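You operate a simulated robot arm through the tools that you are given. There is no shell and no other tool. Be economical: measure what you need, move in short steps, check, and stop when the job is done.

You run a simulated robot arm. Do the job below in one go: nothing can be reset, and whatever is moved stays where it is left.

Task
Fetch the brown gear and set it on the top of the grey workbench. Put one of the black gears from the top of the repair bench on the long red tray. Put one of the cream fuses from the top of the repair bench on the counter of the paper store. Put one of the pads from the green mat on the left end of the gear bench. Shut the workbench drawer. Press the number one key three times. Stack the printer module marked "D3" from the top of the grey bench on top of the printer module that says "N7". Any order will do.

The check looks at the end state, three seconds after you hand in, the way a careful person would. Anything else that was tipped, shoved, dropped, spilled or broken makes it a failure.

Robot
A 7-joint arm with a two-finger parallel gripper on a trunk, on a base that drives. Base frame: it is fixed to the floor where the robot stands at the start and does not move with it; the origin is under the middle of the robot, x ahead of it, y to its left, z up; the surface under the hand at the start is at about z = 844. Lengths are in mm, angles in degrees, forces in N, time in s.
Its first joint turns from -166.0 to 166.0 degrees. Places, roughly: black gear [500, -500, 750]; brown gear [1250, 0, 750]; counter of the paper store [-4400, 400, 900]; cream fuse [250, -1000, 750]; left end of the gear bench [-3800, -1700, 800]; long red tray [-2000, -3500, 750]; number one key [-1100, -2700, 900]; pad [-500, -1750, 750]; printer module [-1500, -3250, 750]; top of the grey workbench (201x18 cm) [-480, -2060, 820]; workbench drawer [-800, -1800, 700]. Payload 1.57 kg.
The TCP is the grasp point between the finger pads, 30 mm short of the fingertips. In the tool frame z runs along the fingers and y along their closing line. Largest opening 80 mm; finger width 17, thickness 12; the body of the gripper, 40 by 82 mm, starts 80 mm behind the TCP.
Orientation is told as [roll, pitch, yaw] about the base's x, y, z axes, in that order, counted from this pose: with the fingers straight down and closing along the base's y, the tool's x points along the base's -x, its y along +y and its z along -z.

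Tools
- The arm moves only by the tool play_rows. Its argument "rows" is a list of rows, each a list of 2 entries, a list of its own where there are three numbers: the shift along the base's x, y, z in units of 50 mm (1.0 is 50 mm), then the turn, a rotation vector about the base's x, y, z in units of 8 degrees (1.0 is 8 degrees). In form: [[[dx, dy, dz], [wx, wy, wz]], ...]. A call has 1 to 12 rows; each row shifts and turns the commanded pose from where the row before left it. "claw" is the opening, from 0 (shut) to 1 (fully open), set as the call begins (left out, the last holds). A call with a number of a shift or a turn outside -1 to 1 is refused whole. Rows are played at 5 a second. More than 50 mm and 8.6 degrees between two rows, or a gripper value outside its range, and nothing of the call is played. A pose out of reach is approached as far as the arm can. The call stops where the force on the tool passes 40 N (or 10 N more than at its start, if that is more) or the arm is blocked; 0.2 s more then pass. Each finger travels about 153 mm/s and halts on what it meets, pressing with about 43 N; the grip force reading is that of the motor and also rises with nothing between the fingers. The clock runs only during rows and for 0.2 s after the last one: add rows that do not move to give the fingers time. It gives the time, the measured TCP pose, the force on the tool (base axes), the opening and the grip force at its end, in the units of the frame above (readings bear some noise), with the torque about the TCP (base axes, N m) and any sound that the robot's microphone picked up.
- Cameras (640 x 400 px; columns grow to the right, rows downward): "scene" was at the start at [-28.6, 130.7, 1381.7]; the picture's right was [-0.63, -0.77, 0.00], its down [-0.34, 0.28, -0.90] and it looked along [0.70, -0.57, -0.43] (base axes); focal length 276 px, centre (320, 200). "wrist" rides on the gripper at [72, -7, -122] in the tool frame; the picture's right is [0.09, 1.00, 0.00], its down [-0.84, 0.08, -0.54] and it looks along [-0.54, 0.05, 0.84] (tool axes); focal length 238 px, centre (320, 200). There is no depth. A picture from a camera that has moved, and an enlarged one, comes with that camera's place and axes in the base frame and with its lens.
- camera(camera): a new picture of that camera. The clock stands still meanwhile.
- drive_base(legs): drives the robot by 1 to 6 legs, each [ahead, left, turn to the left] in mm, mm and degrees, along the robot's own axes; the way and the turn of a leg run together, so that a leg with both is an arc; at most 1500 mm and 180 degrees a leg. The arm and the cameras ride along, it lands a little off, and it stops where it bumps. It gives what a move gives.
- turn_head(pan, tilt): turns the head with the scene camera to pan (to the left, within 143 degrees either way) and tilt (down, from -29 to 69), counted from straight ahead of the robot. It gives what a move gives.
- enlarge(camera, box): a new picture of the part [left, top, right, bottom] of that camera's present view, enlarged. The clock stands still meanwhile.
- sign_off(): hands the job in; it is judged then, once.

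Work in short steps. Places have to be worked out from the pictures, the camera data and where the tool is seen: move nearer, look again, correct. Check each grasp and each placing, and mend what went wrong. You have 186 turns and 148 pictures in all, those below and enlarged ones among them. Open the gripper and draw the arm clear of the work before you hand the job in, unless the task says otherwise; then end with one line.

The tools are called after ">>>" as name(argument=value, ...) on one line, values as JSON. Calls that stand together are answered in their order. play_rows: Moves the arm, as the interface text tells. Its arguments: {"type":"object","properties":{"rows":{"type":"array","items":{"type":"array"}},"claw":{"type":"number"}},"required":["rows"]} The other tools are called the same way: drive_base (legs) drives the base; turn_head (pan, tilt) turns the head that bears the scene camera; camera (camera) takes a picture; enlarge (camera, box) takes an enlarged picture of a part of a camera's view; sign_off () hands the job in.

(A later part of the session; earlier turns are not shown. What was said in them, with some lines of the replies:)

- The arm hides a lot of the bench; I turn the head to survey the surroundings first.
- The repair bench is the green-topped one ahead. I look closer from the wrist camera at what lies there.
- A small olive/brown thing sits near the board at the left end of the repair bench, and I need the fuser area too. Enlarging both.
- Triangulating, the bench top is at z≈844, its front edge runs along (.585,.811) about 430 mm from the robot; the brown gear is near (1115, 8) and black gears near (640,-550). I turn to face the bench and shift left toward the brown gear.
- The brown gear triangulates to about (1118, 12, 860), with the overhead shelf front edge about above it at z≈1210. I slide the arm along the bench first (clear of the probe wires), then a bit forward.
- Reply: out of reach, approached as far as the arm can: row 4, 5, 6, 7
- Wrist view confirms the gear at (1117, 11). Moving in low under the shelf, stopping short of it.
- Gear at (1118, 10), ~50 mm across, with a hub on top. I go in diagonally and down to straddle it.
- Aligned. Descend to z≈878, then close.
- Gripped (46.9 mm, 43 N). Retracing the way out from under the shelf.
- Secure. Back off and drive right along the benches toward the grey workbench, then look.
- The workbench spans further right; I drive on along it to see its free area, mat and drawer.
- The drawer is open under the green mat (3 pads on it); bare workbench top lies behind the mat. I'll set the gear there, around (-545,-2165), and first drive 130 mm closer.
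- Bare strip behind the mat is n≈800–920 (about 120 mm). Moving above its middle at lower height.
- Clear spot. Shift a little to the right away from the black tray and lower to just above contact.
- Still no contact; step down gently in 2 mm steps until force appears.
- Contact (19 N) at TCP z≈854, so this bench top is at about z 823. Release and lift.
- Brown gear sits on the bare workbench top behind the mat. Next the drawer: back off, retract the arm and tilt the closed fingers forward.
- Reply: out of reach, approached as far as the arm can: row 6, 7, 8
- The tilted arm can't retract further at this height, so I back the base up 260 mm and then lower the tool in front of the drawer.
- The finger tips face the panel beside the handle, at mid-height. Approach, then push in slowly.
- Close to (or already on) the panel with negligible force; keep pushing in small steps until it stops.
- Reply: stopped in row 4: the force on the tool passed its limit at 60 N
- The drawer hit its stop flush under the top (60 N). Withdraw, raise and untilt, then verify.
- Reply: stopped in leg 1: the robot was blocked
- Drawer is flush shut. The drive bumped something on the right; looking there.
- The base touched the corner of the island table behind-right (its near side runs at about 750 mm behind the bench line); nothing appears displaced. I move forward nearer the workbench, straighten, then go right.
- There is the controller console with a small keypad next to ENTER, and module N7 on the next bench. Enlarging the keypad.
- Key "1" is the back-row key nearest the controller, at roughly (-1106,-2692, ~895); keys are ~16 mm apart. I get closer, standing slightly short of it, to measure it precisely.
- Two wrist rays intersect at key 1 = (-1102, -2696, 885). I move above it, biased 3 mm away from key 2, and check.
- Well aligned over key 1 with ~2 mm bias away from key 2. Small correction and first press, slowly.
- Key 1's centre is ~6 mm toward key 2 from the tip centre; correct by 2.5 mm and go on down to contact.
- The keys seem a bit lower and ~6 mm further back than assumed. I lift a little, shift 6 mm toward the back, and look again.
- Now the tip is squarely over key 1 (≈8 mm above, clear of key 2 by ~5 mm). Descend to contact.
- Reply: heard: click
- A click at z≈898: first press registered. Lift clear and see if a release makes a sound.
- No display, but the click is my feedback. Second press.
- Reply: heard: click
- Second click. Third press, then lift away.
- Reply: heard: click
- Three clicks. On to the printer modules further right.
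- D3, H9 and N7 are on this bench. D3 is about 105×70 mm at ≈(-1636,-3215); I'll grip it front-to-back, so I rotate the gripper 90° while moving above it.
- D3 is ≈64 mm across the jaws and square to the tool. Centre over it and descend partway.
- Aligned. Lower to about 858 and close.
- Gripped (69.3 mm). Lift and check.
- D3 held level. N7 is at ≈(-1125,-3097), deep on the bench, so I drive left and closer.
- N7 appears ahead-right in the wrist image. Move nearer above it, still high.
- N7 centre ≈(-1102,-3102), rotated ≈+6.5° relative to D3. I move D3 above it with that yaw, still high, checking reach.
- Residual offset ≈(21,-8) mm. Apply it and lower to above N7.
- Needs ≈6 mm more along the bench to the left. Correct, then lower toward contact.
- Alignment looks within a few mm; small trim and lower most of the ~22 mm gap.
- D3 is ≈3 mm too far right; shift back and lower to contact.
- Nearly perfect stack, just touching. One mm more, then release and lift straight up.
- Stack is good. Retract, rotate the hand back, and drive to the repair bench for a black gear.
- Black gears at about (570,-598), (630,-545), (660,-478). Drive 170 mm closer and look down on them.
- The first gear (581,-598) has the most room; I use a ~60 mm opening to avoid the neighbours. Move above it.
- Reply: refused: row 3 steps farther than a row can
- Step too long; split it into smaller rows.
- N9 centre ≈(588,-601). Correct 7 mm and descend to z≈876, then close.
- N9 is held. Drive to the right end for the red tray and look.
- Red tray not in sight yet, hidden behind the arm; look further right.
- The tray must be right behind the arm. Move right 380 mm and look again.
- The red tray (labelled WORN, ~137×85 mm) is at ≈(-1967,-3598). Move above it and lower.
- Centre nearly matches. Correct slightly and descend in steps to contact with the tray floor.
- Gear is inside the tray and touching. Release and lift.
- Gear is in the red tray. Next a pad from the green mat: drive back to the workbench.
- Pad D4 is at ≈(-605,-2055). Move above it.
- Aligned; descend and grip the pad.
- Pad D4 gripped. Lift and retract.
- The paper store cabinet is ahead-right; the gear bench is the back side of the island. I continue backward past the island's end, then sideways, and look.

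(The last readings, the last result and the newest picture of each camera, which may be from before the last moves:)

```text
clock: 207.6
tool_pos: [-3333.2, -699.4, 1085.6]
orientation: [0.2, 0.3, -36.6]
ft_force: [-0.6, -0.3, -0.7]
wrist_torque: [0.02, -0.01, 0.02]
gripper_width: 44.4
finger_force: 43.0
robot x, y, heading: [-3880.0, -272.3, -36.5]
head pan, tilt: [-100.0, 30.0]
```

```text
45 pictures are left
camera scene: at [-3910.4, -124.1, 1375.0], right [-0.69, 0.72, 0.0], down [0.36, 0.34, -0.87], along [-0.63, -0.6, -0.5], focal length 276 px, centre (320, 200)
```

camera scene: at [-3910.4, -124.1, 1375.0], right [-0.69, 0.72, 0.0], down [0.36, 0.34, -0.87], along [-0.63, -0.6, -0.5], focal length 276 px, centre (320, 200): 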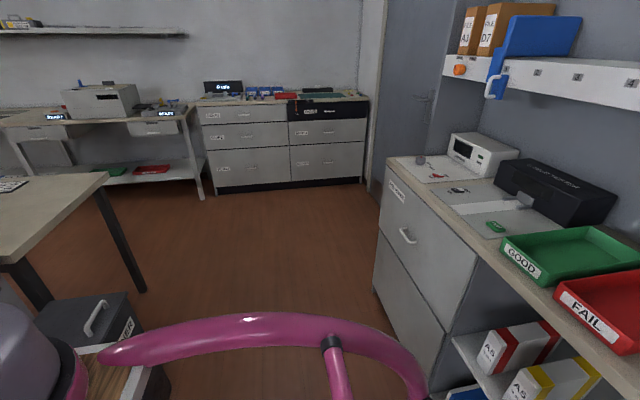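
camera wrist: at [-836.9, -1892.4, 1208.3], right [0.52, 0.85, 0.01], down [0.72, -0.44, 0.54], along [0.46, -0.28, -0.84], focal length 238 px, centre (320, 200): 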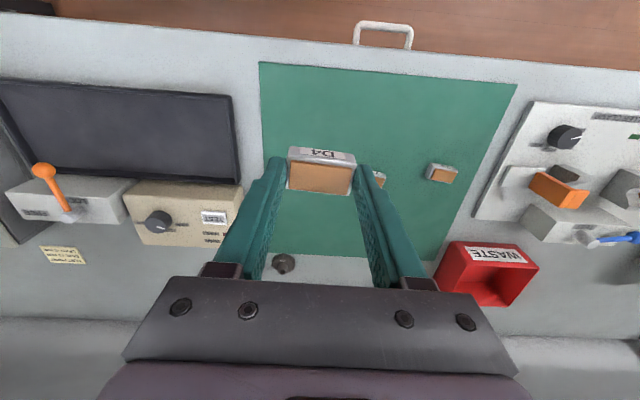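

The island end is at n≈-2325; its back corner is near (-4060,-1640), so the gear bench's left end is there. Back up slightly and shift right to view it.

>>> drive_base(legs=[[-60, 0, 0], [0, -950, 0]])

>>> turn_head(pan=0, tilt=35)

>>> camera(camera="scene")

>>> camera(camera="wrist")

```text
clock: 213.1
tool_pos: [-3947.1, -1424.1, 1086.3]
orientation: [0.3, 0.3, -36.9]
ft_force: [0.1, -0.1, 0.0]
wrist_torque: [0.03, -0.01, -0.01]
gripper_width: 44.4
finger_force: 43.4
robot x, y, heading: [-4494.4, -995.8, -36.9]
head pan, tilt: [-100.0, 30.0]
```

```text
clock: 214.9
tool_pos: [-3947.9, -1423.1, 1086.4]
orientation: [0.3, 0.3, -36.8]
ft_force: [-0.5, -0.3, 0.0]
wrist_torque: [0.01, -0.02, -0.01]
gripper_width: 44.4
finger_force: 43.2
robot x, y, heading: [-4487.3, -991.6, -36.7]
head pan, tilt: [0.0, 35.0]
```

```text
44 pictures are left
camera scene: at [-4384.1, -835.4, 1367.2], right [-0.6, -0.8, 0.0], down [-0.46, 0.34, -0.82], along [0.65, -0.49, -0.57], focal length 276 px, centre (320, 200)
```

scene: 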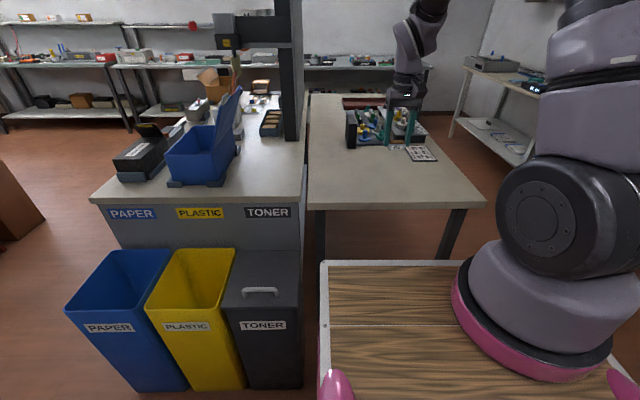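

```text
43 pictures are left
camera wrist: at [-4008.2, -1384.9, 1208.8], right [0.52, 0.85, 0.01], down [0.72, -0.44, 0.54], along [0.46, -0.28, -0.84], focal length 238 px, centre (320, 200)
```

wrist: 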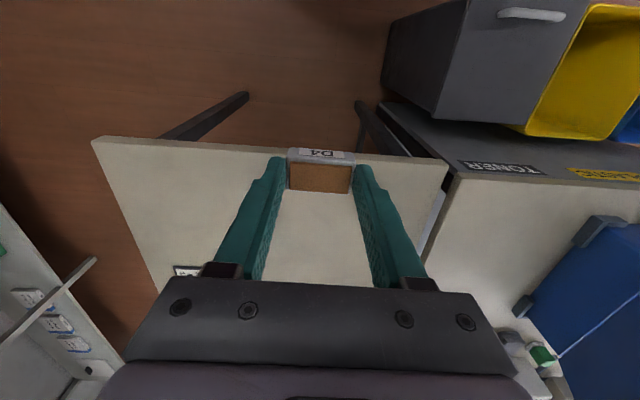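

The table in front is the gear bench, its near (left) end is empty. Move the pad over it at about (-3802,-1561).

>>> play_rows(rows=[[[0.483, -0.46, -0.4], [0, 0, 0]], [[0.483, -0.46, -0.5], [0, 0, 0]], [[0.483, -0.46, -0.5], [0, 0, 0]], [[0.483, -0.46, -0.5], [0, 0, 0]], [[0.483, -0.46, -0.5], [0, 0, 0]], [[0.483, -0.46, -0.5], [0, 0, 0]]])

>>> camera(camera="wrist")

>>> camera(camera="scene")

```text
clock: 216.3
tool_pos: [-3801.4, -1561.4, 943.4]
orientation: [0.3, 0.2, -37.0]
ft_force: [0.3, 0.6, 0.3]
wrist_torque: [0.01, -0.01, 0.0]
gripper_width: 44.2
finger_force: 42.7
robot x, y, heading: [-4491.0, -996.0, -36.7]
head pan, tilt: [0.0, 35.0]
```

```text
42 pictures are left
camera wrist: at [-3862.3, -1523.7, 1066.3], right [0.52, 0.85, 0.01], down [0.72, -0.44, 0.54], along [0.46, -0.28, -0.84], focal length 238 px, centre (320, 200)
```

wrist: 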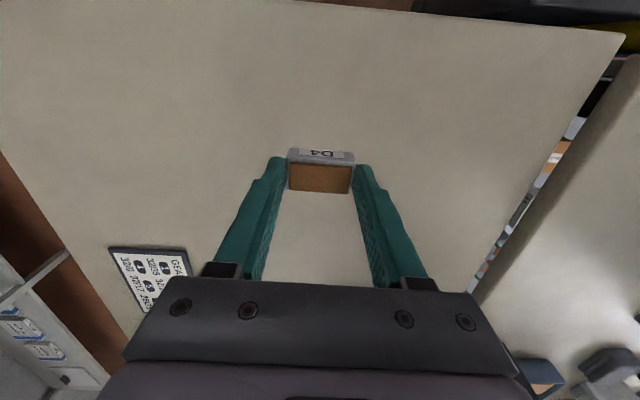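

```text
41 pictures are left
camera scene: at [-4384.5, -834.9, 1367.2], right [-0.6, -0.8, 0.0], down [-0.46, 0.34, -0.82], along [0.65, -0.49, -0.57], focal length 276 px, centre (320, 200)
```

scene: 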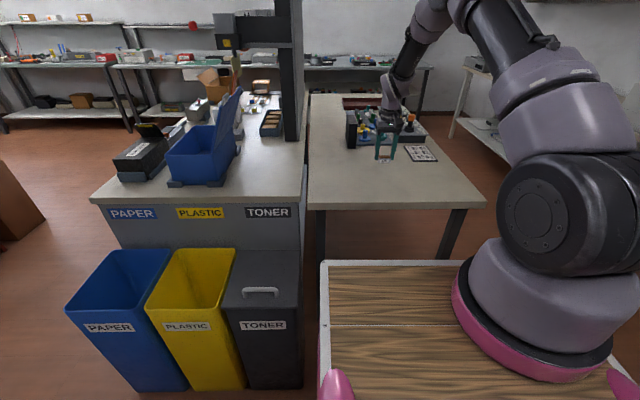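

Clear bare area below. Lower in steps till contact.

>>> play_rows(rows=[[[0, 0, -0.5], [0, 0, 0]], [[0, 0, -0.3], [0, 0, 0]]])

>>> play_rows(rows=[[[0, 0, -0.04], [0, 0, 0]], [[0, 0, -0.04], [0, 0, 0]], [[0, 0, -0.04], [0, 0, 0]], [[0, 0, -0.04], [0, 0, 0]], [[0, 0, -0.04], [0, 0, 0]]])

>>> camera(camera="wrist")

```text
clock: 216.9
tool_pos: [-3801.5, -1561.0, 903.6]
orientation: [0.3, 0.3, -36.9]
ft_force: [-0.4, 0.1, 0.2]
wrist_torque: [-0.04, 0.03, 0.02]
gripper_width: 44.4
finger_force: 43.1
robot x, y, heading: [-4488.2, -993.0, -37.0]
head pan, tilt: [0.0, 35.0]
```

```text
clock: 218.1
tool_pos: [-3803.6, -1561.3, 891.2]
orientation: [0.4, 0.3, -36.9]
ft_force: [-0.2, -0.1, -0.7]
wrist_torque: [-0.03, 0.01, 0.01]
gripper_width: 44.4
finger_force: 43.3
robot x, y, heading: [-4487.8, -993.4, -36.9]
head pan, tilt: [0.0, 35.0]
```

```text
40 pictures are left
camera wrist: at [-3864.2, -1522.9, 1013.7], right [0.52, 0.85, 0.01], down [0.72, -0.44, 0.54], along [0.46, -0.28, -0.84], focal length 238 px, centre (320, 200)
```

wrist: 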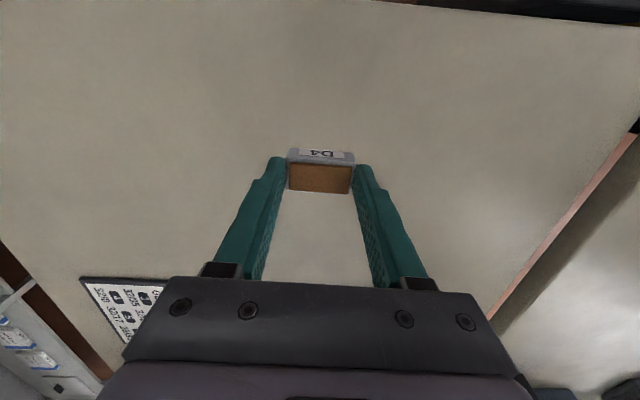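

>>> play_rows(rows=[[[0, 0, -0.04], [0, 0, 0]], [[0, 0, -0.04], [0, 0, 0]], [[0, 0, -0.04], [0, 0, 0]], [[0, 0, -0.04], [0, 0, 0]], [[0, 0, -0.04], [0, 0, 0]]])

>>> play_rows(rows=[[[0, 0, -0.04], [0, 0, 0]], [[0, 0, -0.04], [0, 0, 0]], [[0, 0, -0.04], [0, 0, 0]], [[0, 0, -0.04], [0, 0, 0]]])

>>> enlarge(camera="scene", box=[320, 100, 480, 200])

```text
clock: 219.3
tool_pos: [-3802.3, -1562.1, 881.7]
orientation: [0.3, 0.3, -36.9]
ft_force: [0.6, 0.4, -0.4]
wrist_torque: [-0.01, -0.03, 0.0]
gripper_width: 44.3
finger_force: 42.9
robot x, y, heading: [-4488.5, -988.2, -37.1]
head pan, tilt: [0.0, 35.0]
```

```text
clock: 220.3
tool_pos: [-3804.1, -1562.1, 873.7]
orientation: [0.4, 0.3, -37.0]
ft_force: [0.4, -0.4, -0.1]
wrist_torque: [0.01, 0.01, -0.01]
gripper_width: 44.6
finger_force: 43.0
robot x, y, heading: [-4487.8, -991.0, -37.0]
head pan, tilt: [0.0, 35.0]
```

```text
4.00 times, centred on (400, 150) of scene
camera zoom: at [-4384.0, -835.3, 1367.2], right [-0.6, -0.8, 0.0], down [-0.46, 0.34, -0.82], along [0.65, -0.49, -0.57], focal length 1102 px, centre (0, 400)
```

zoom: 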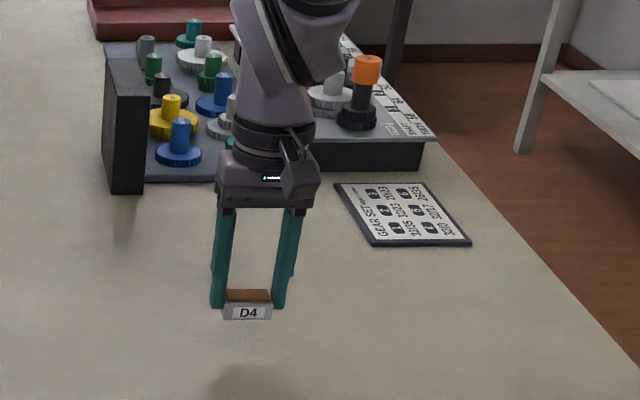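

>>> play_rows(rows=[[[0, 0, -0.04], [0, 0, 0]], [[0, 0, -0.04], [0, 0, 0]], [[0, 0, -0.04], [0, 0, 0]], [[0, 0, -0.04], [0, 0, 0]], [[0, 0, -0.04], [0, 0, 0]]])

>>> play_rows(rows=[[[0, 0, -0.04], [0, 0, 0]], [[0, 0, -0.04], [0, 0, 0]], [[0, 0, -0.04], [0, 0, 0]], [[0, 0, -0.04], [0, 0, 0]], [[0, 0, -0.04], [0, 0, 0]]])

>>> enlarge(camera="scene", box=[320, 100, 480, 200])

```text
clock: 221.5
tool_pos: [-3803.6, -1562.0, 862.4]
orientation: [0.4, 0.3, -36.9]
ft_force: [0.1, 0.8, 0.7]
wrist_torque: [0.02, 0.01, 0.0]
gripper_width: 44.4
finger_force: 43.0
robot x, y, heading: [-4489.3, -994.3, -36.9]
head pan, tilt: [0.0, 35.0]
```

```text
clock: 222.7
tool_pos: [-3803.4, -1560.9, 852.3]
orientation: [0.4, 0.3, -36.9]
ft_force: [0.0, -0.3, -1.2]
wrist_torque: [0.01, 0.01, -0.01]
gripper_width: 44.2
finger_force: 42.8
robot x, y, heading: [-4485.5, -993.3, -37.1]
head pan, tilt: [0.0, 35.0]
```

```text
4.00 times, centred on (400, 150) of scene
camera zoom: at [-4384.0, -835.3, 1367.2], right [-0.6, -0.8, 0.0], down [-0.46, 0.34, -0.82], along [0.65, -0.49, -0.57], focal length 1102 px, centre (0, 400)
```

zoom: 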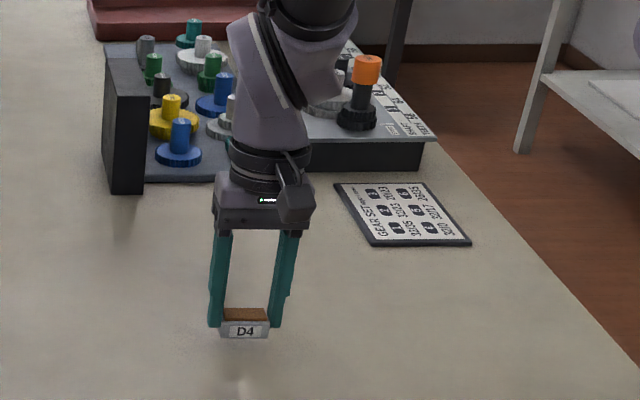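

>>> play_rows(rows=[[[0, 0, -0.05], [0, 0, 0]], [[0, 0, -0.05], [0, 0, 0]], [[0, 0, -0.05], [0, 0, 0]], [[0, 0, -0.05], [0, 0, 0]]])

>>> play_rows(rows=[[[0, 0, -0.04], [0, 0, 0]], [[0, 0, -0.04], [0, 0, 0]], [[0, 0, -0.04], [0, 0, 0]], [[0, 0, -0.04], [0, 0, 0]]])

>>> play_rows(rows=[[[0, 0, -0.04], [0, 0, 0]], [[0, 0, -0.04], [0, 0, 0]], [[0, 0, -0.04], [0, 0, 0]], [[0, 0, -0.04], [0, 0, 0]]])

>>> enlarge(camera="scene", box=[320, 100, 480, 200])

```text
clock: 223.7
tool_pos: [-3802.9, -1560.4, 843.8]
orientation: [0.3, 0.2, -36.9]
ft_force: [0.6, -0.6, 0.2]
wrist_torque: [0.05, -0.01, 0.02]
gripper_width: 44.5
finger_force: 43.4
robot x, y, heading: [-4486.7, -995.7, -36.9]
head pan, tilt: [0.0, 35.0]
```

```text
clock: 224.7
tool_pos: [-3803.1, -1562.1, 837.6]
orientation: [0.4, 0.2, -36.9]
ft_force: [-2.8, 1.4, 18.7]
wrist_torque: [-0.07, 0.23, 0.01]
gripper_width: 44.3
finger_force: 42.8
robot x, y, heading: [-4486.3, -990.6, -37.0]
head pan, tilt: [0.0, 35.0]
```

```text
clock: 225.2
tool_pos: [-3801.6, -1561.3, 836.5]
orientation: [0.4, -0.1, -36.9]
ft_force: [-3.3, 4.3, 14.2]
wrist_torque: [0.12, 0.22, 0.01]
gripper_width: 44.3
finger_force: 43.2
robot x, y, heading: [-4489.0, -992.3, -36.9]
head pan, tilt: [0.0, 35.0]
stopped in row 2: the force on the tool passed its limit at 43 N (the readings are from after the stop); the commanded pose is now the measured one
```

```text
4.00 times, centred on (400, 150) of scene
camera zoom: at [-4384.6, -834.9, 1367.2], right [-0.6, -0.8, 0.0], down [-0.46, 0.34, -0.82], along [0.65, -0.49, -0.57], focal length 1102 px, centre (0, 400)
```

zoom: 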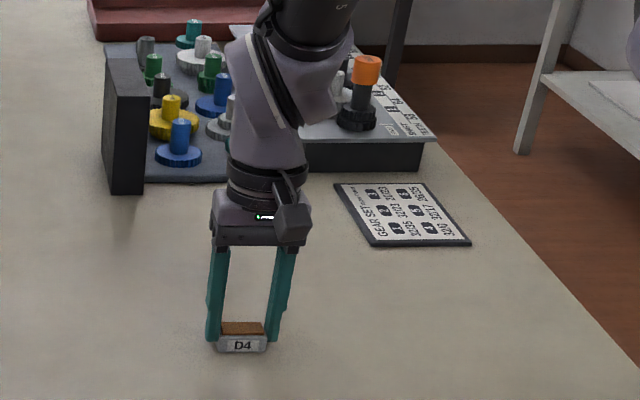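

Firm contact (table ≈ z 803). Release and withdraw upward.

>>> play_rows(rows=[[[0, 0, 0.01], [0, 0, 0]], [[0, 0, 0], [0, 0, 0]], [[0, 0, 0], [0, 0, 0]]], claw=1)

>>> play_rows(rows=[[[0, 0, 0.4], [0, 0, 0]], [[0, 0, 0.9], [0, 0, 0]], [[0, 0, 0.9], [0, 0, 0]], [[-0.5, 0.35, 0.7], [0, 0, 0]], [[-0.5, 0.35, 0.7], [0, 0, 0]], [[-0.5, 0.35, 0.7], [0, 0, 0]], [[-0.5, 0.35, 0.5], [0, 0, 0]]])

>>> enlarge(camera="scene", box=[320, 100, 480, 200])

>>> turn_head(pan=141, tilt=35)

>>> camera(camera="scene")

```text
clock: 226.0
tool_pos: [-3802.3, -1562.1, 835.7]
orientation: [0.3, 0.0, -36.9]
ft_force: [-0.3, 0.4, -0.2]
wrist_torque: [0.01, 0.0, 0.0]
gripper_width: 79.9
finger_force: 0.0
robot x, y, heading: [-4488.1, -993.4, -36.9]
head pan, tilt: [0.0, 35.0]
```

```text
clock: 227.6
tool_pos: [-3904.9, -1491.1, 1073.2]
orientation: [0.3, 0.0, -36.8]
ft_force: [0.4, -0.7, -0.1]
wrist_torque: [0.01, 0.05, -0.02]
gripper_width: 79.8
finger_force: 0.0
robot x, y, heading: [-4489.5, -992.1, -36.9]
head pan, tilt: [0.0, 35.0]
```

```text
4.00 times, centred on (400, 150) of scene
camera zoom: at [-4383.5, -835.7, 1367.2], right [-0.6, -0.8, 0.0], down [-0.46, 0.34, -0.82], along [0.65, -0.49, -0.57], focal length 1102 px, centre (0, 400)
```

zoom: 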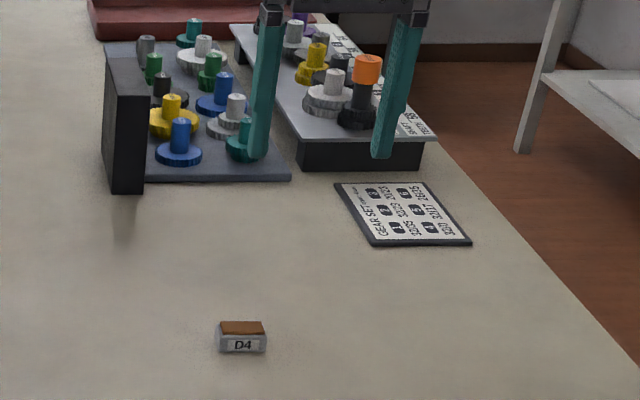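

```text
clock: 229.8
tool_pos: [-3903.7, -1491.6, 1075.8]
orientation: [0.4, 0.0, -36.9]
ft_force: [-0.1, -0.1, -0.6]
wrist_torque: [-0.03, -0.02, 0.02]
gripper_width: 80.1
finger_force: 0.0
robot x, y, heading: [-4488.2, -996.3, -36.9]
head pan, tilt: [141.0, 35.0]
```

```text
35 pictures are left
camera scene: at [-4475.8, -697.0, 1367.2], right [0.97, 0.24, 0.0], down [0.14, -0.56, -0.82], along [-0.2, 0.79, -0.57], focal length 276 px, centre (320, 200)
```

scene: 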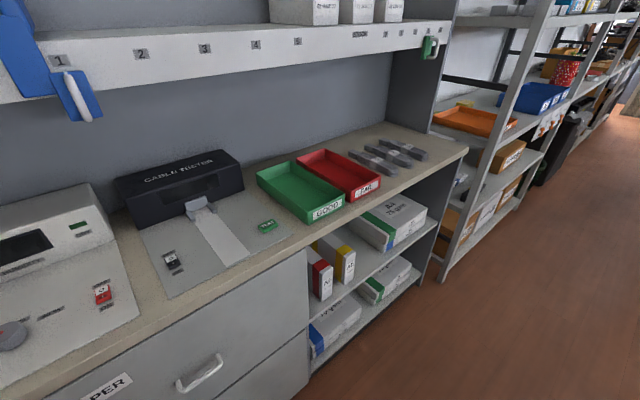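

Pad D4 is on the gear bench's left end. Now the fuse: drive back around the island to the fuser area of the repair bench.

>>> drive_base(legs=[[0, 1500, 1], [0, 140, 0], [1500, 0, 0], [1160, 0, 0], [0, 1050, 0]])

>>> turn_head(pan=0, tilt=35)

>>> camera(camera="scene")

>>> camera(camera="wrist")

```text
clock: 255.7
tool_pos: [-163.5, -836.0, 1075.8]
orientation: [0.3, 0.0, -35.2]
ft_force: [-0.6, 0.1, -0.3]
wrist_torque: [-0.02, -0.01, 0.02]
gripper_width: 79.9
finger_force: 0.0
robot x, y, heading: [-762.9, -354.4, -35.3]
head pan, tilt: [141.0, 35.0]
```

```text
clock: 257.9
tool_pos: [-162.0, -836.5, 1075.1]
orientation: [0.4, 0.1, -35.2]
ft_force: [-0.2, -0.2, 1.2]
wrist_torque: [-0.01, 0.02, 0.0]
gripper_width: 80.3
finger_force: 0.1
robot x, y, heading: [-760.5, -356.9, -35.4]
head pan, tilt: [0.0, 35.0]
```

```text
34 pictures are left
camera scene: at [-661.4, -194.3, 1367.2], right [-0.58, -0.82, 0.0], down [-0.47, 0.33, -0.82], along [0.67, -0.47, -0.57], focal length 276 px, centre (320, 200)
```

scene: 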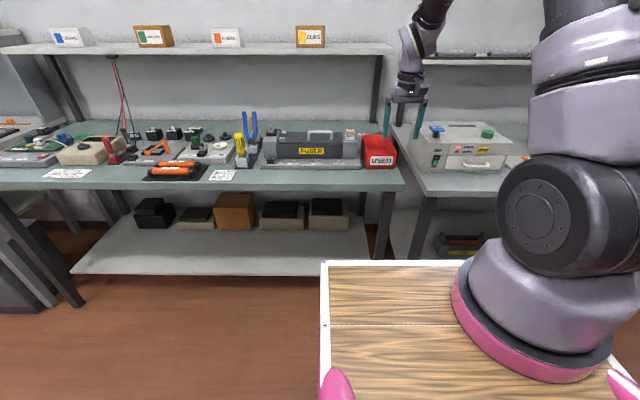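

```text
33 pictures are left
camera wrist: at [-225.3, -799.4, 1197.3], right [0.5, 0.87, 0.01], down [0.73, -0.42, 0.54], along [0.47, -0.27, -0.84], focal length 238 px, centre (320, 200)
```

wrist: 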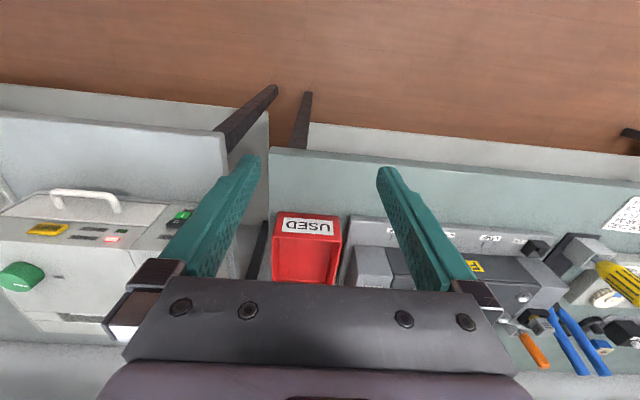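

Approach the bench by 300 mm and look down at the fuser end.

>>> drive_base(legs=[[300, 60, 0]])

>>> camera(camera="wrist")

>>> enlarge(camera="scene", box=[240, 100, 440, 225])

```text
clock: 260.0
tool_pos: [118.6, -961.6, 1074.0]
orientation: [0.5, 0.0, -35.2]
ft_force: [0.7, -0.1, -0.4]
wrist_torque: [0.0, 0.0, 0.03]
gripper_width: 79.9
finger_force: 0.0
robot x, y, heading: [-481.6, -482.8, -35.1]
head pan, tilt: [0.0, 35.0]
```

```text
32 pictures are left
camera wrist: at [55.9, -924.7, 1197.3], right [0.5, 0.87, 0.01], down [0.73, -0.42, 0.54], along [0.47, -0.27, -0.84], focal length 238 px, centre (320, 200)
```

wrist: 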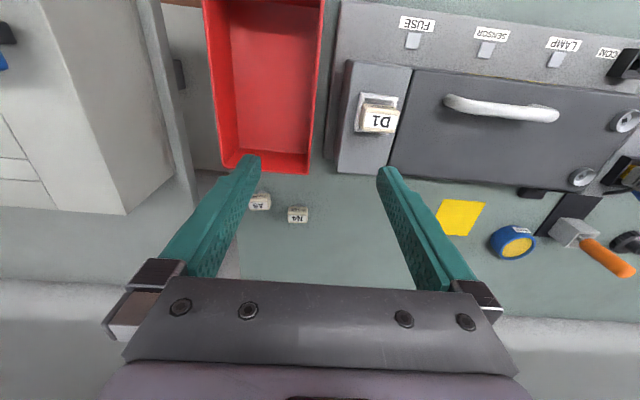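

```text
3.20 times, centred on (340, 162) of scene
camera zoom: at [-380.8, -320.1, 1367.2], right [-0.58, -0.82, 0.0], down [-0.47, 0.33, -0.82], along [0.67, -0.47, -0.57], focal length 882 px, centre (256, 320)
```

zoom: 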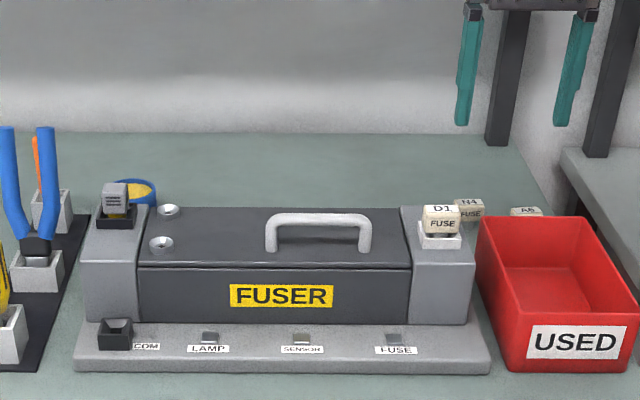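

Two loose cream fuses (N4 and another) lie on the bench behind the fuser. N4 at ≈(252,-1085). Move over it on a path clearing the fuser, with a narrower opening.

>>> play_rows(rows=[[[0.41, -0.565, -0.6], [0, 0, 0]], [[0.41, -0.565, -0.6], [0, 0, 0]], [[0.462, -0.334, -0.5], [0, 0, 0]], [[0.462, -0.334, -0.5], [0, 0, 0]], [[0.462, -0.334, -0.5], [0, 0, 0]], [[0.462, -0.334, -0.4], [0, 0, 0]]], claw=0.7)

>>> camera(camera="wrist")

```text
clock: 261.4
tool_pos: [250.0, -1084.9, 921.4]
orientation: [0.3, -0.1, -35.3]
ft_force: [-0.6, -0.1, 1.4]
wrist_torque: [-0.02, -0.03, 0.02]
gripper_width: 55.9
finger_force: 0.0
robot x, y, heading: [-482.8, -482.3, -35.3]
head pan, tilt: [0.0, 35.0]
```

```text
30 pictures are left
camera wrist: at [187.7, -1048.7, 1043.0], right [0.5, 0.87, 0.01], down [0.73, -0.42, 0.54], along [0.47, -0.27, -0.84], focal length 238 px, centre (320, 200)
```

wrist: 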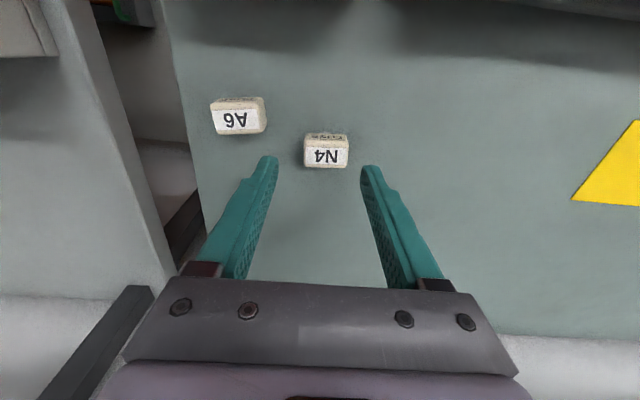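

N4 nearly centred; shift 5 mm and descend, then grip.

>>> play_rows(rows=[[[0.08, 0.08, -0.3], [0, 0, 0]], [[0, 0, -0.4], [0, 0, 0]], [[0, 0, -0.2], [0, 0, 0]]])

>>> play_rows(rows=[[[0, 0, 0], [0, 0, 0]], [[0, 0, 0], [0, 0, 0]], [[0, 0, 0], [0, 0, 0]]], claw=0)

>>> camera(camera="wrist")

```text
clock: 262.2
tool_pos: [255.6, -1082.0, 875.3]
orientation: [0.3, 0.0, -35.2]
ft_force: [-1.0, 0.3, -0.1]
wrist_torque: [0.01, -0.01, 0.06]
gripper_width: 55.8
finger_force: 0.0
robot x, y, heading: [-483.1, -482.4, -35.4]
head pan, tilt: [0.0, 35.0]
```

```text
clock: 263.0
tool_pos: [255.9, -1082.3, 874.6]
orientation: [0.3, -0.1, -35.2]
ft_force: [-1.0, 0.1, -0.4]
wrist_torque: [0.01, 0.0, 0.03]
gripper_width: 32.6
finger_force: 41.0
robot x, y, heading: [-482.9, -482.2, -35.3]
head pan, tilt: [0.0, 35.0]
```

```text
29 pictures are left
camera wrist: at [193.5, -1044.4, 997.4], right [0.5, 0.87, 0.01], down [0.73, -0.42, 0.54], along [0.47, -0.27, -0.84], focal length 238 px, centre (320, 200)
```

wrist: 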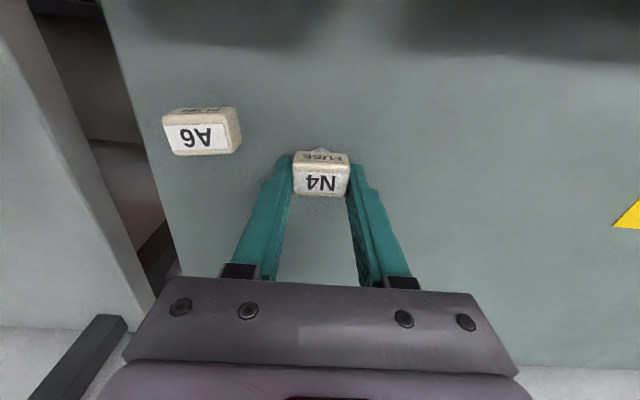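

Gripped (32.6 mm). Retrace the path out.

>>> play_rows(rows=[[[0, 0, 0.5], [0, 0, 0]], [[-0.2, 0.15, 0.6], [0, 0, 0]], [[-0.462, 0.334, 0.6], [0, 0, 0]], [[-0.462, 0.334, 0.6], [0, 0, 0]], [[-0.462, 0.334, 0.6], [0, 0, 0]], [[-0.462, 0.334, 0.6], [0, 0, 0]], [[-0.5, 0.4, 0.6], [0, 0, 0]], [[-0.5, 0.4, 0.4], [0, 0, 0]], [[-0.5, 0.4, 0.2], [0, 0, 0]]])

>>> camera(camera="wrist")

```text
clock: 265.0
tool_pos: [79.0, -948.1, 1109.6]
orientation: [0.4, 0.0, -35.2]
ft_force: [0.2, -0.5, -0.8]
wrist_torque: [0.02, 0.02, -0.03]
gripper_width: 32.7
finger_force: 40.4
robot x, y, heading: [-480.9, -481.6, -35.0]
head pan, tilt: [0.0, 35.0]
```

```text
28 pictures are left
camera wrist: at [16.1, -910.8, 1231.8], right [0.5, 0.87, 0.01], down [0.73, -0.42, 0.54], along [0.47, -0.27, -0.84], focal length 238 px, centre (320, 200)
```

wrist: 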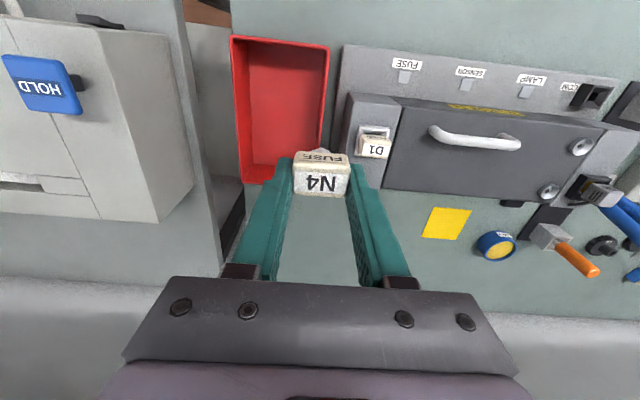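

Fuse held. Retract the arm a bit and drive around to the paper store, turning to face its counter.

>>> play_rows(rows=[[[-0.79, 0.57, 0], [0, 0, 0]], [[-0.79, 0.57, 0], [0, 0, 0]]])

>>> drive_base(legs=[[-390, 0, -0.8], [0, -1110, 0], [-1500, 0, 0], [-700, 0, 0], [0, 0, -180]])

>>> turn_head(pan=0, tilt=25)

>>> camera(camera="scene")

```text
clock: 265.6
tool_pos: [-0.7, -890.7, 1110.1]
orientation: [0.4, 0.0, -35.2]
ft_force: [-0.8, 0.1, -0.6]
wrist_torque: [0.0, 0.04, 0.01]
gripper_width: 32.9
finger_force: 40.7
robot x, y, heading: [-480.8, -482.0, -35.0]
head pan, tilt: [0.0, 35.0]
```

```text
clock: 291.3
tool_pos: [-3706.7, 535.7, 1109.8]
orientation: [0.4, 0.0, 141.3]
ft_force: [0.2, 0.4, -0.8]
wrist_torque: [0.04, -0.03, -0.01]
gripper_width: 32.7
finger_force: 40.3
robot x, y, heading: [-3252.2, 97.9, 141.5]
head pan, tilt: [0.0, 35.0]
```

```text
clock: 292.0
tool_pos: [-3705.8, 537.0, 1110.2]
orientation: [0.3, 0.0, 141.3]
ft_force: [0.0, -0.3, -0.1]
wrist_torque: [-0.01, 0.01, 0.01]
gripper_width: 32.6
finger_force: 40.2
robot x, y, heading: [-3250.6, 93.5, 141.0]
head pan, tilt: [0.0, 25.0]
```

```text
27 pictures are left
camera scene: at [-3364.6, -57.7, 1382.9], right [0.63, 0.78, 0.0], down [0.33, -0.26, -0.91], along [-0.71, 0.57, -0.42], focal length 276 px, centre (320, 200)
```

scene: 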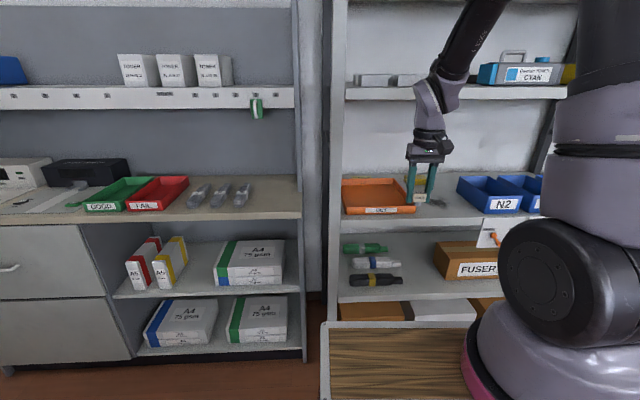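

The counter's right end is free between the grey clips and the edge: target ≈ n -3690, u -2180 (base ≈(-4268,390)). Drive nearer with small turn.

>>> drive_base(legs=[[0, 290, 2.8], [140, 0, 0]])

>>> turn_head(pan=0, tilt=35)

>>> camera(camera="scene")

>>> camera(camera="wrist")

```text
clock: 294.9
tool_pos: [-4019.1, 358.1, 1110.2]
orientation: [0.4, 0.0, 144.5]
ft_force: [0.3, -0.1, -0.2]
wrist_torque: [-0.02, -0.03, -0.04]
gripper_width: 32.6
finger_force: 41.1
robot x, y, heading: [-3543.3, -58.1, 144.4]
head pan, tilt: [0.0, 25.0]
```

```text
clock: 295.7
tool_pos: [-4018.6, 357.3, 1109.1]
orientation: [0.3, 0.1, 144.5]
ft_force: [-0.1, 0.1, -0.1]
wrist_torque: [0.03, -0.02, 0.02]
gripper_width: 32.8
finger_force: 40.8
robot x, y, heading: [-3540.9, -53.6, 144.4]
head pan, tilt: [0.0, 35.0]
```

```text
26 pictures are left
camera scene: at [-3641.3, -218.1, 1367.2], right [0.58, 0.81, 0.0], down [0.47, -0.33, -0.82], along [-0.67, 0.48, -0.57], focal length 276 px, centre (320, 200)
```

scene: 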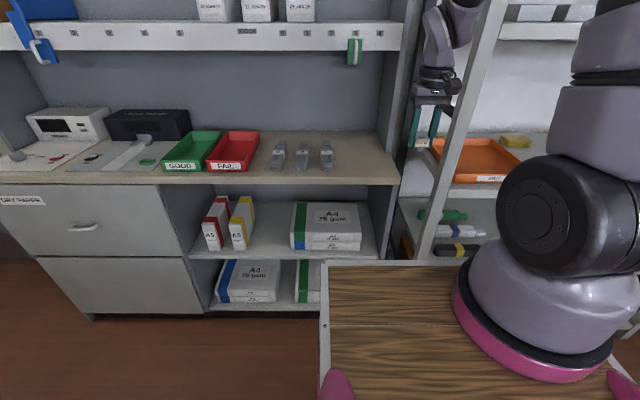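

```text
25 pictures are left
camera wrist: at [-3954.8, 323.4, 1232.3], right [-0.5, -0.86, 0.01], down [-0.72, 0.43, 0.54], along [-0.47, 0.27, -0.84], focal length 238 px, centre (320, 200)
```

wrist: 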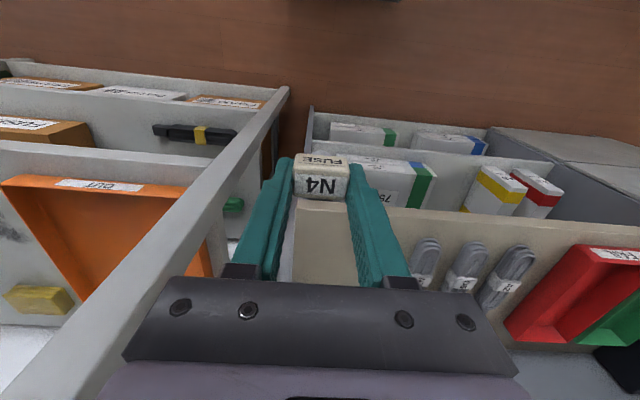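

Spot chosen at ≈(-4267,409). Keep clear of the rack post at right: first shift left and lower, then go in.

>>> play_rows(rows=[[[-0.41, -0.56, -0.66], [0, 0, 0]], [[-0.41, -0.56, -0.66], [0, 0, 0]], [[-0.41, -0.56, -0.66], [0, 0, 0]], [[-0.753, 0.543, -0.2], [0, 0, 0]], [[-0.753, 0.543, -0.2], [0, 0, 0]], [[-0.753, 0.543, -0.2], [0, 0, 0]]])

>>> camera(camera="wrist")

>>> camera(camera="scene")

```text
clock: 297.1
tool_pos: [-4192.0, 355.3, 981.8]
orientation: [0.4, 0.0, 144.5]
ft_force: [-0.3, -0.7, 0.9]
wrist_torque: [0.03, 0.01, 0.01]
gripper_width: 32.6
finger_force: 41.0
robot x, y, heading: [-3542.6, -55.9, 144.5]
head pan, tilt: [0.0, 35.0]
```

```text
24 pictures are left
camera wrist: at [-4128.1, 320.9, 1104.6], right [-0.5, -0.86, 0.01], down [-0.72, 0.43, 0.54], along [-0.47, 0.27, -0.84], focal length 238 px, centre (320, 200)
```

wrist: 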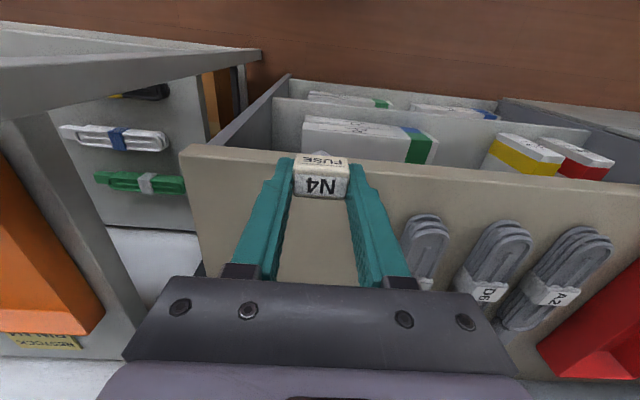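

```text
23 pictures are left
camera scene: at [-3640.8, -218.5, 1367.2], right [0.58, 0.81, 0.0], down [0.47, -0.33, -0.82], along [-0.67, 0.48, -0.57], focal length 276 px, centre (320, 200)
```

scene: 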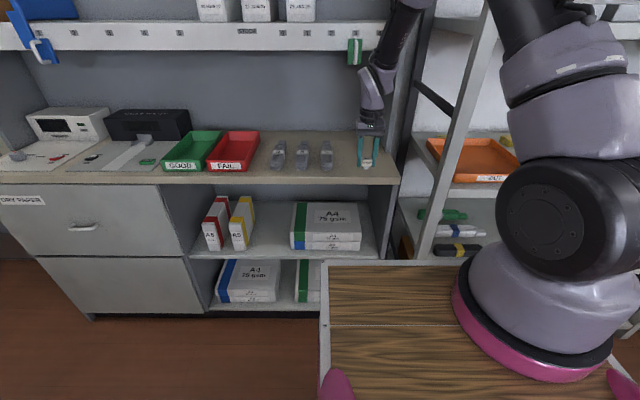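

On course. Two more steps in (≈80 mm beyond), then descend.

>>> play_rows(rows=[[[-0.68, 0.49, -0.2], [0, 0, 0]], [[-0.68, 0.49, -0.2], [0, 0, 0]], [[0, 0, -0.3], [0, 0, 0]]])

>>> camera(camera="wrist")

>>> enlarge(camera="scene", box=[300, 100, 420, 200])

```text
clock: 297.9
tool_pos: [-4260.2, 404.3, 946.5]
orientation: [0.5, 0.1, 144.5]
ft_force: [0.0, -0.6, 0.2]
wrist_torque: [0.05, -0.03, 0.05]
gripper_width: 32.8
finger_force: 40.9
robot x, y, heading: [-3536.5, -57.4, 144.3]
head pan, tilt: [0.0, 35.0]
```

```text
22 pictures are left
camera wrist: at [-4196.7, 370.1, 1068.0], right [-0.5, -0.86, 0.01], down [-0.72, 0.43, 0.54], along [-0.47, 0.27, -0.84], focal length 238 px, centre (320, 200)
```

wrist: 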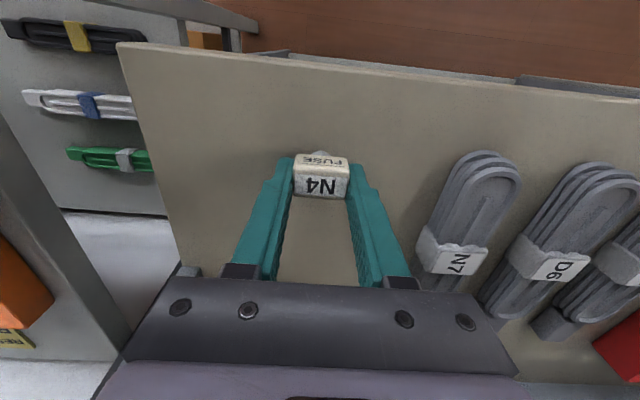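

```text
4.00 times, centred on (360, 150) of scene
camera zoom: at [-3641.1, -218.3, 1367.2], right [0.58, 0.81, 0.0], down [0.47, -0.33, -0.82], along [-0.67, 0.48, -0.57], focal length 1102 px, centre (160, 400)
```

zoom: 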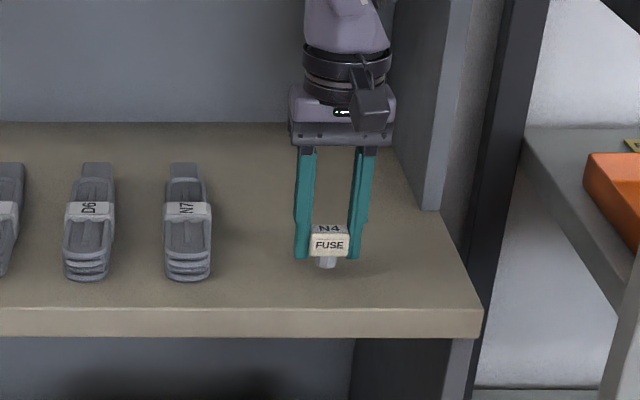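

Clear spot; lower in small steps to contact.

>>> play_rows(rows=[[[0, 0, -0.2], [0, 0, 0]], [[0, 0, -0.1], [0, 0, 0]], [[0, 0, -0.06], [0, 0, 0]], [[0, 0, -0.04], [0, 0, 0]], [[0, 0, -0.04], [0, 0, 0]]])

>>> play_rows(rows=[[[0, 0, -0.04], [0, 0, 0]], [[0, 0, -0.04], [0, 0, 0]], [[0, 0, -0.04], [0, 0, 0]], [[0, 0, -0.04], [0, 0, 0]]])

>>> enlarge(camera="scene", box=[300, 100, 420, 200])

```text
clock: 298.6
tool_pos: [-4261.0, 404.2, 933.7]
orientation: [0.5, -0.5, 144.4]
ft_force: [1.1, -0.8, 15.0]
wrist_torque: [-0.04, -0.13, 0.0]
gripper_width: 32.6
finger_force: 40.7
robot x, y, heading: [-3541.2, -54.2, 144.4]
head pan, tilt: [0.0, 35.0]
stopped in row 3: the force on the tool passed its limit at 42 N (the readings are from after the stop); the commanded pose is now the measured one
```

```text
clock: 299.1
tool_pos: [-4262.9, 405.0, 934.3]
orientation: [0.6, -0.5, 144.3]
ft_force: [0.2, -0.5, 13.2]
wrist_torque: [-0.04, -0.16, 0.0]
gripper_width: 32.6
finger_force: 41.0
robot x, y, heading: [-3539.8, -54.7, 144.4]
head pan, tilt: [0.0, 35.0]
stopped in row 2: the force on the tool passed its limit at 42 N (the readings are from after the stop); the commanded pose is now the measured one
```

```text
4.00 times, centred on (360, 150) of scene
camera zoom: at [-3640.8, -218.5, 1367.2], right [0.58, 0.81, 0.0], down [0.47, -0.33, -0.82], along [-0.67, 0.48, -0.57], focal length 1102 px, centre (160, 400)
```

zoom: 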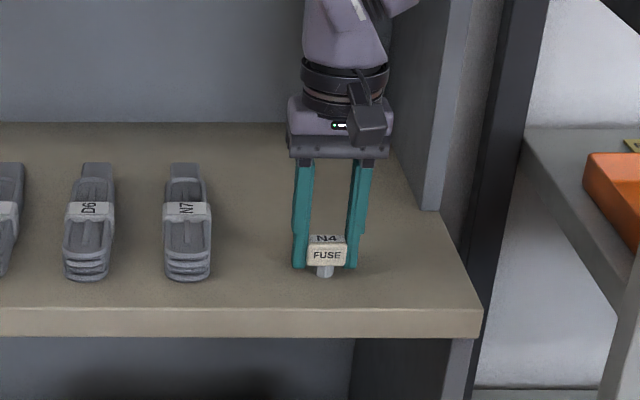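

Contact at z≈934 (counter ≈ 903); the fuse stands on its pins as it did before. Release gently and lift.

>>> play_rows(rows=[[[0, 0, 0.02], [0, 0, 0]], [[0, 0, 0], [0, 0, 0]], [[0, 0, 0], [0, 0, 0]]], claw=0.9)

>>> play_rows(rows=[[[0, 0, 0.5], [0, 0, 0]], [[0, 0, 0.7], [0, 0, 0]], [[0.75, -0.54, 0.1], [0, 0, 0]], [[0.75, -0.54, 0.1], [0, 0, 0]], [[0.75, -0.54, 0.1], [0, 0, 0]], [[0.75, -0.54, 0.1], [0, 0, 0]], [[0.75, -0.54, 0.1], [0, 0, 0]]])

>>> enlarge(camera="scene", box=[260, 90, 420, 190])

```text
clock: 299.9
tool_pos: [-4262.0, 405.7, 934.9]
orientation: [0.5, -0.5, 144.4]
ft_force: [-0.1, -0.6, -0.4]
wrist_torque: [-0.01, 0.03, -0.01]
gripper_width: 72.0
finger_force: 0.0
robot x, y, heading: [-3540.3, -54.8, 144.6]
head pan, tilt: [0.0, 35.0]
```

```text
clock: 301.5
tool_pos: [-4074.0, 269.6, 1018.9]
orientation: [0.6, -0.5, 144.4]
ft_force: [-0.2, -0.2, 0.0]
wrist_torque: [-0.05, -0.03, 0.01]
gripper_width: 72.2
finger_force: 0.0
robot x, y, heading: [-3544.3, -54.6, 144.5]
head pan, tilt: [0.0, 35.0]
```

```text
4.00 times, centred on (340, 140) of scene
camera zoom: at [-3641.7, -217.9, 1367.2], right [0.58, 0.81, 0.0], down [0.47, -0.33, -0.82], along [-0.67, 0.48, -0.57], focal length 1102 px, centre (240, 440)
```

zoom: 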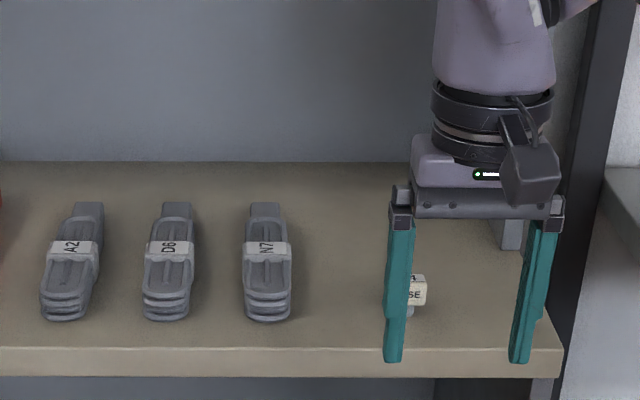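

The fuse stands on the counter. Back the robot away a little and take a clear look.

>>> drive_base(legs=[[-60, -250, 0]])

>>> enlarge(camera="scene", box=[120, 70, 360, 220])

>>> turn_head(pan=115, tilt=30)

>>> camera(camera="scene")

```text
clock: 303.4
tool_pos: [-3879.8, 439.9, 1018.7]
orientation: [0.4, -0.5, 144.3]
ft_force: [0.0, 0.9, 0.7]
wrist_torque: [0.01, 0.02, -0.02]
gripper_width: 71.8
finger_force: 0.1
robot x, y, heading: [-3345.9, 111.9, 144.7]
head pan, tilt: [0.0, 35.0]
```

```text
2.67 times, centred on (240, 145) of scene
camera zoom: at [-3446.7, -48.9, 1367.2], right [0.58, 0.81, 0.0], down [0.47, -0.33, -0.82], along [-0.67, 0.48, -0.57], focal length 735 px, centre (533, 347)
```

zoom: 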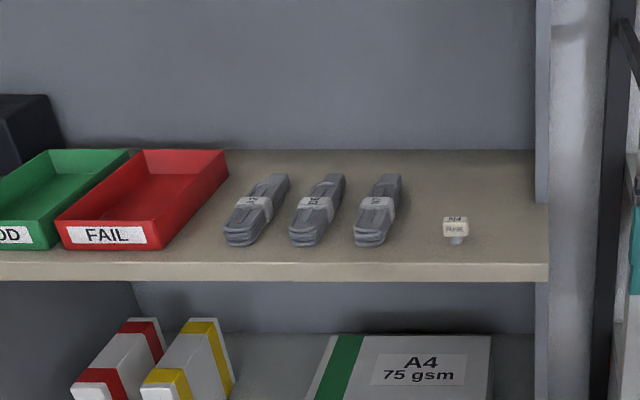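

```text
clock: 305.3
tool_pos: [-3879.8, 438.8, 1019.1]
orientation: [0.5, -0.4, 144.3]
ft_force: [-0.3, 0.5, -0.6]
wrist_torque: [0.0, 0.0, -0.03]
gripper_width: 71.9
finger_force: 0.1
robot x, y, heading: [-3345.7, 114.1, 144.5]
head pan, tilt: [115.0, 30.0]
```

```text
17 pictures are left
camera scene: at [-3391.9, -189.1, 1375.0], right [-0.98, 0.18, 0.0], down [0.09, 0.49, -0.87], along [-0.16, -0.85, -0.5], focal length 276 px, centre (320, 200)
```

scene: 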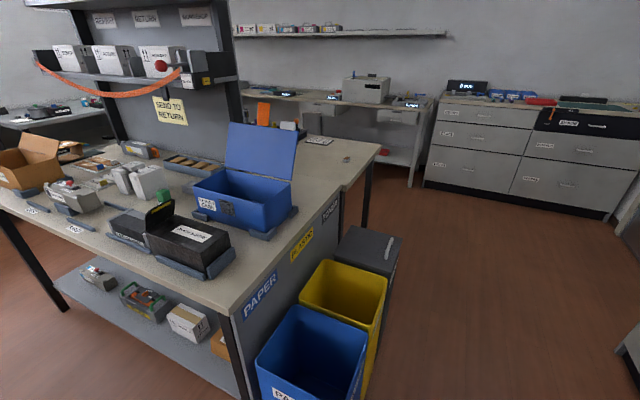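

Fuse stands on the paper store counter and the island looks undisturbed. All seven tasks are done and the arm is clear with the gripper open; handing in.

>>> sign_off()

```text
The job is handed in.
```

All seven jobs are done and handed in. One note: while driving past, the base bumped a corner of the table in the middle of the room, and later pictures showed nothing moved.
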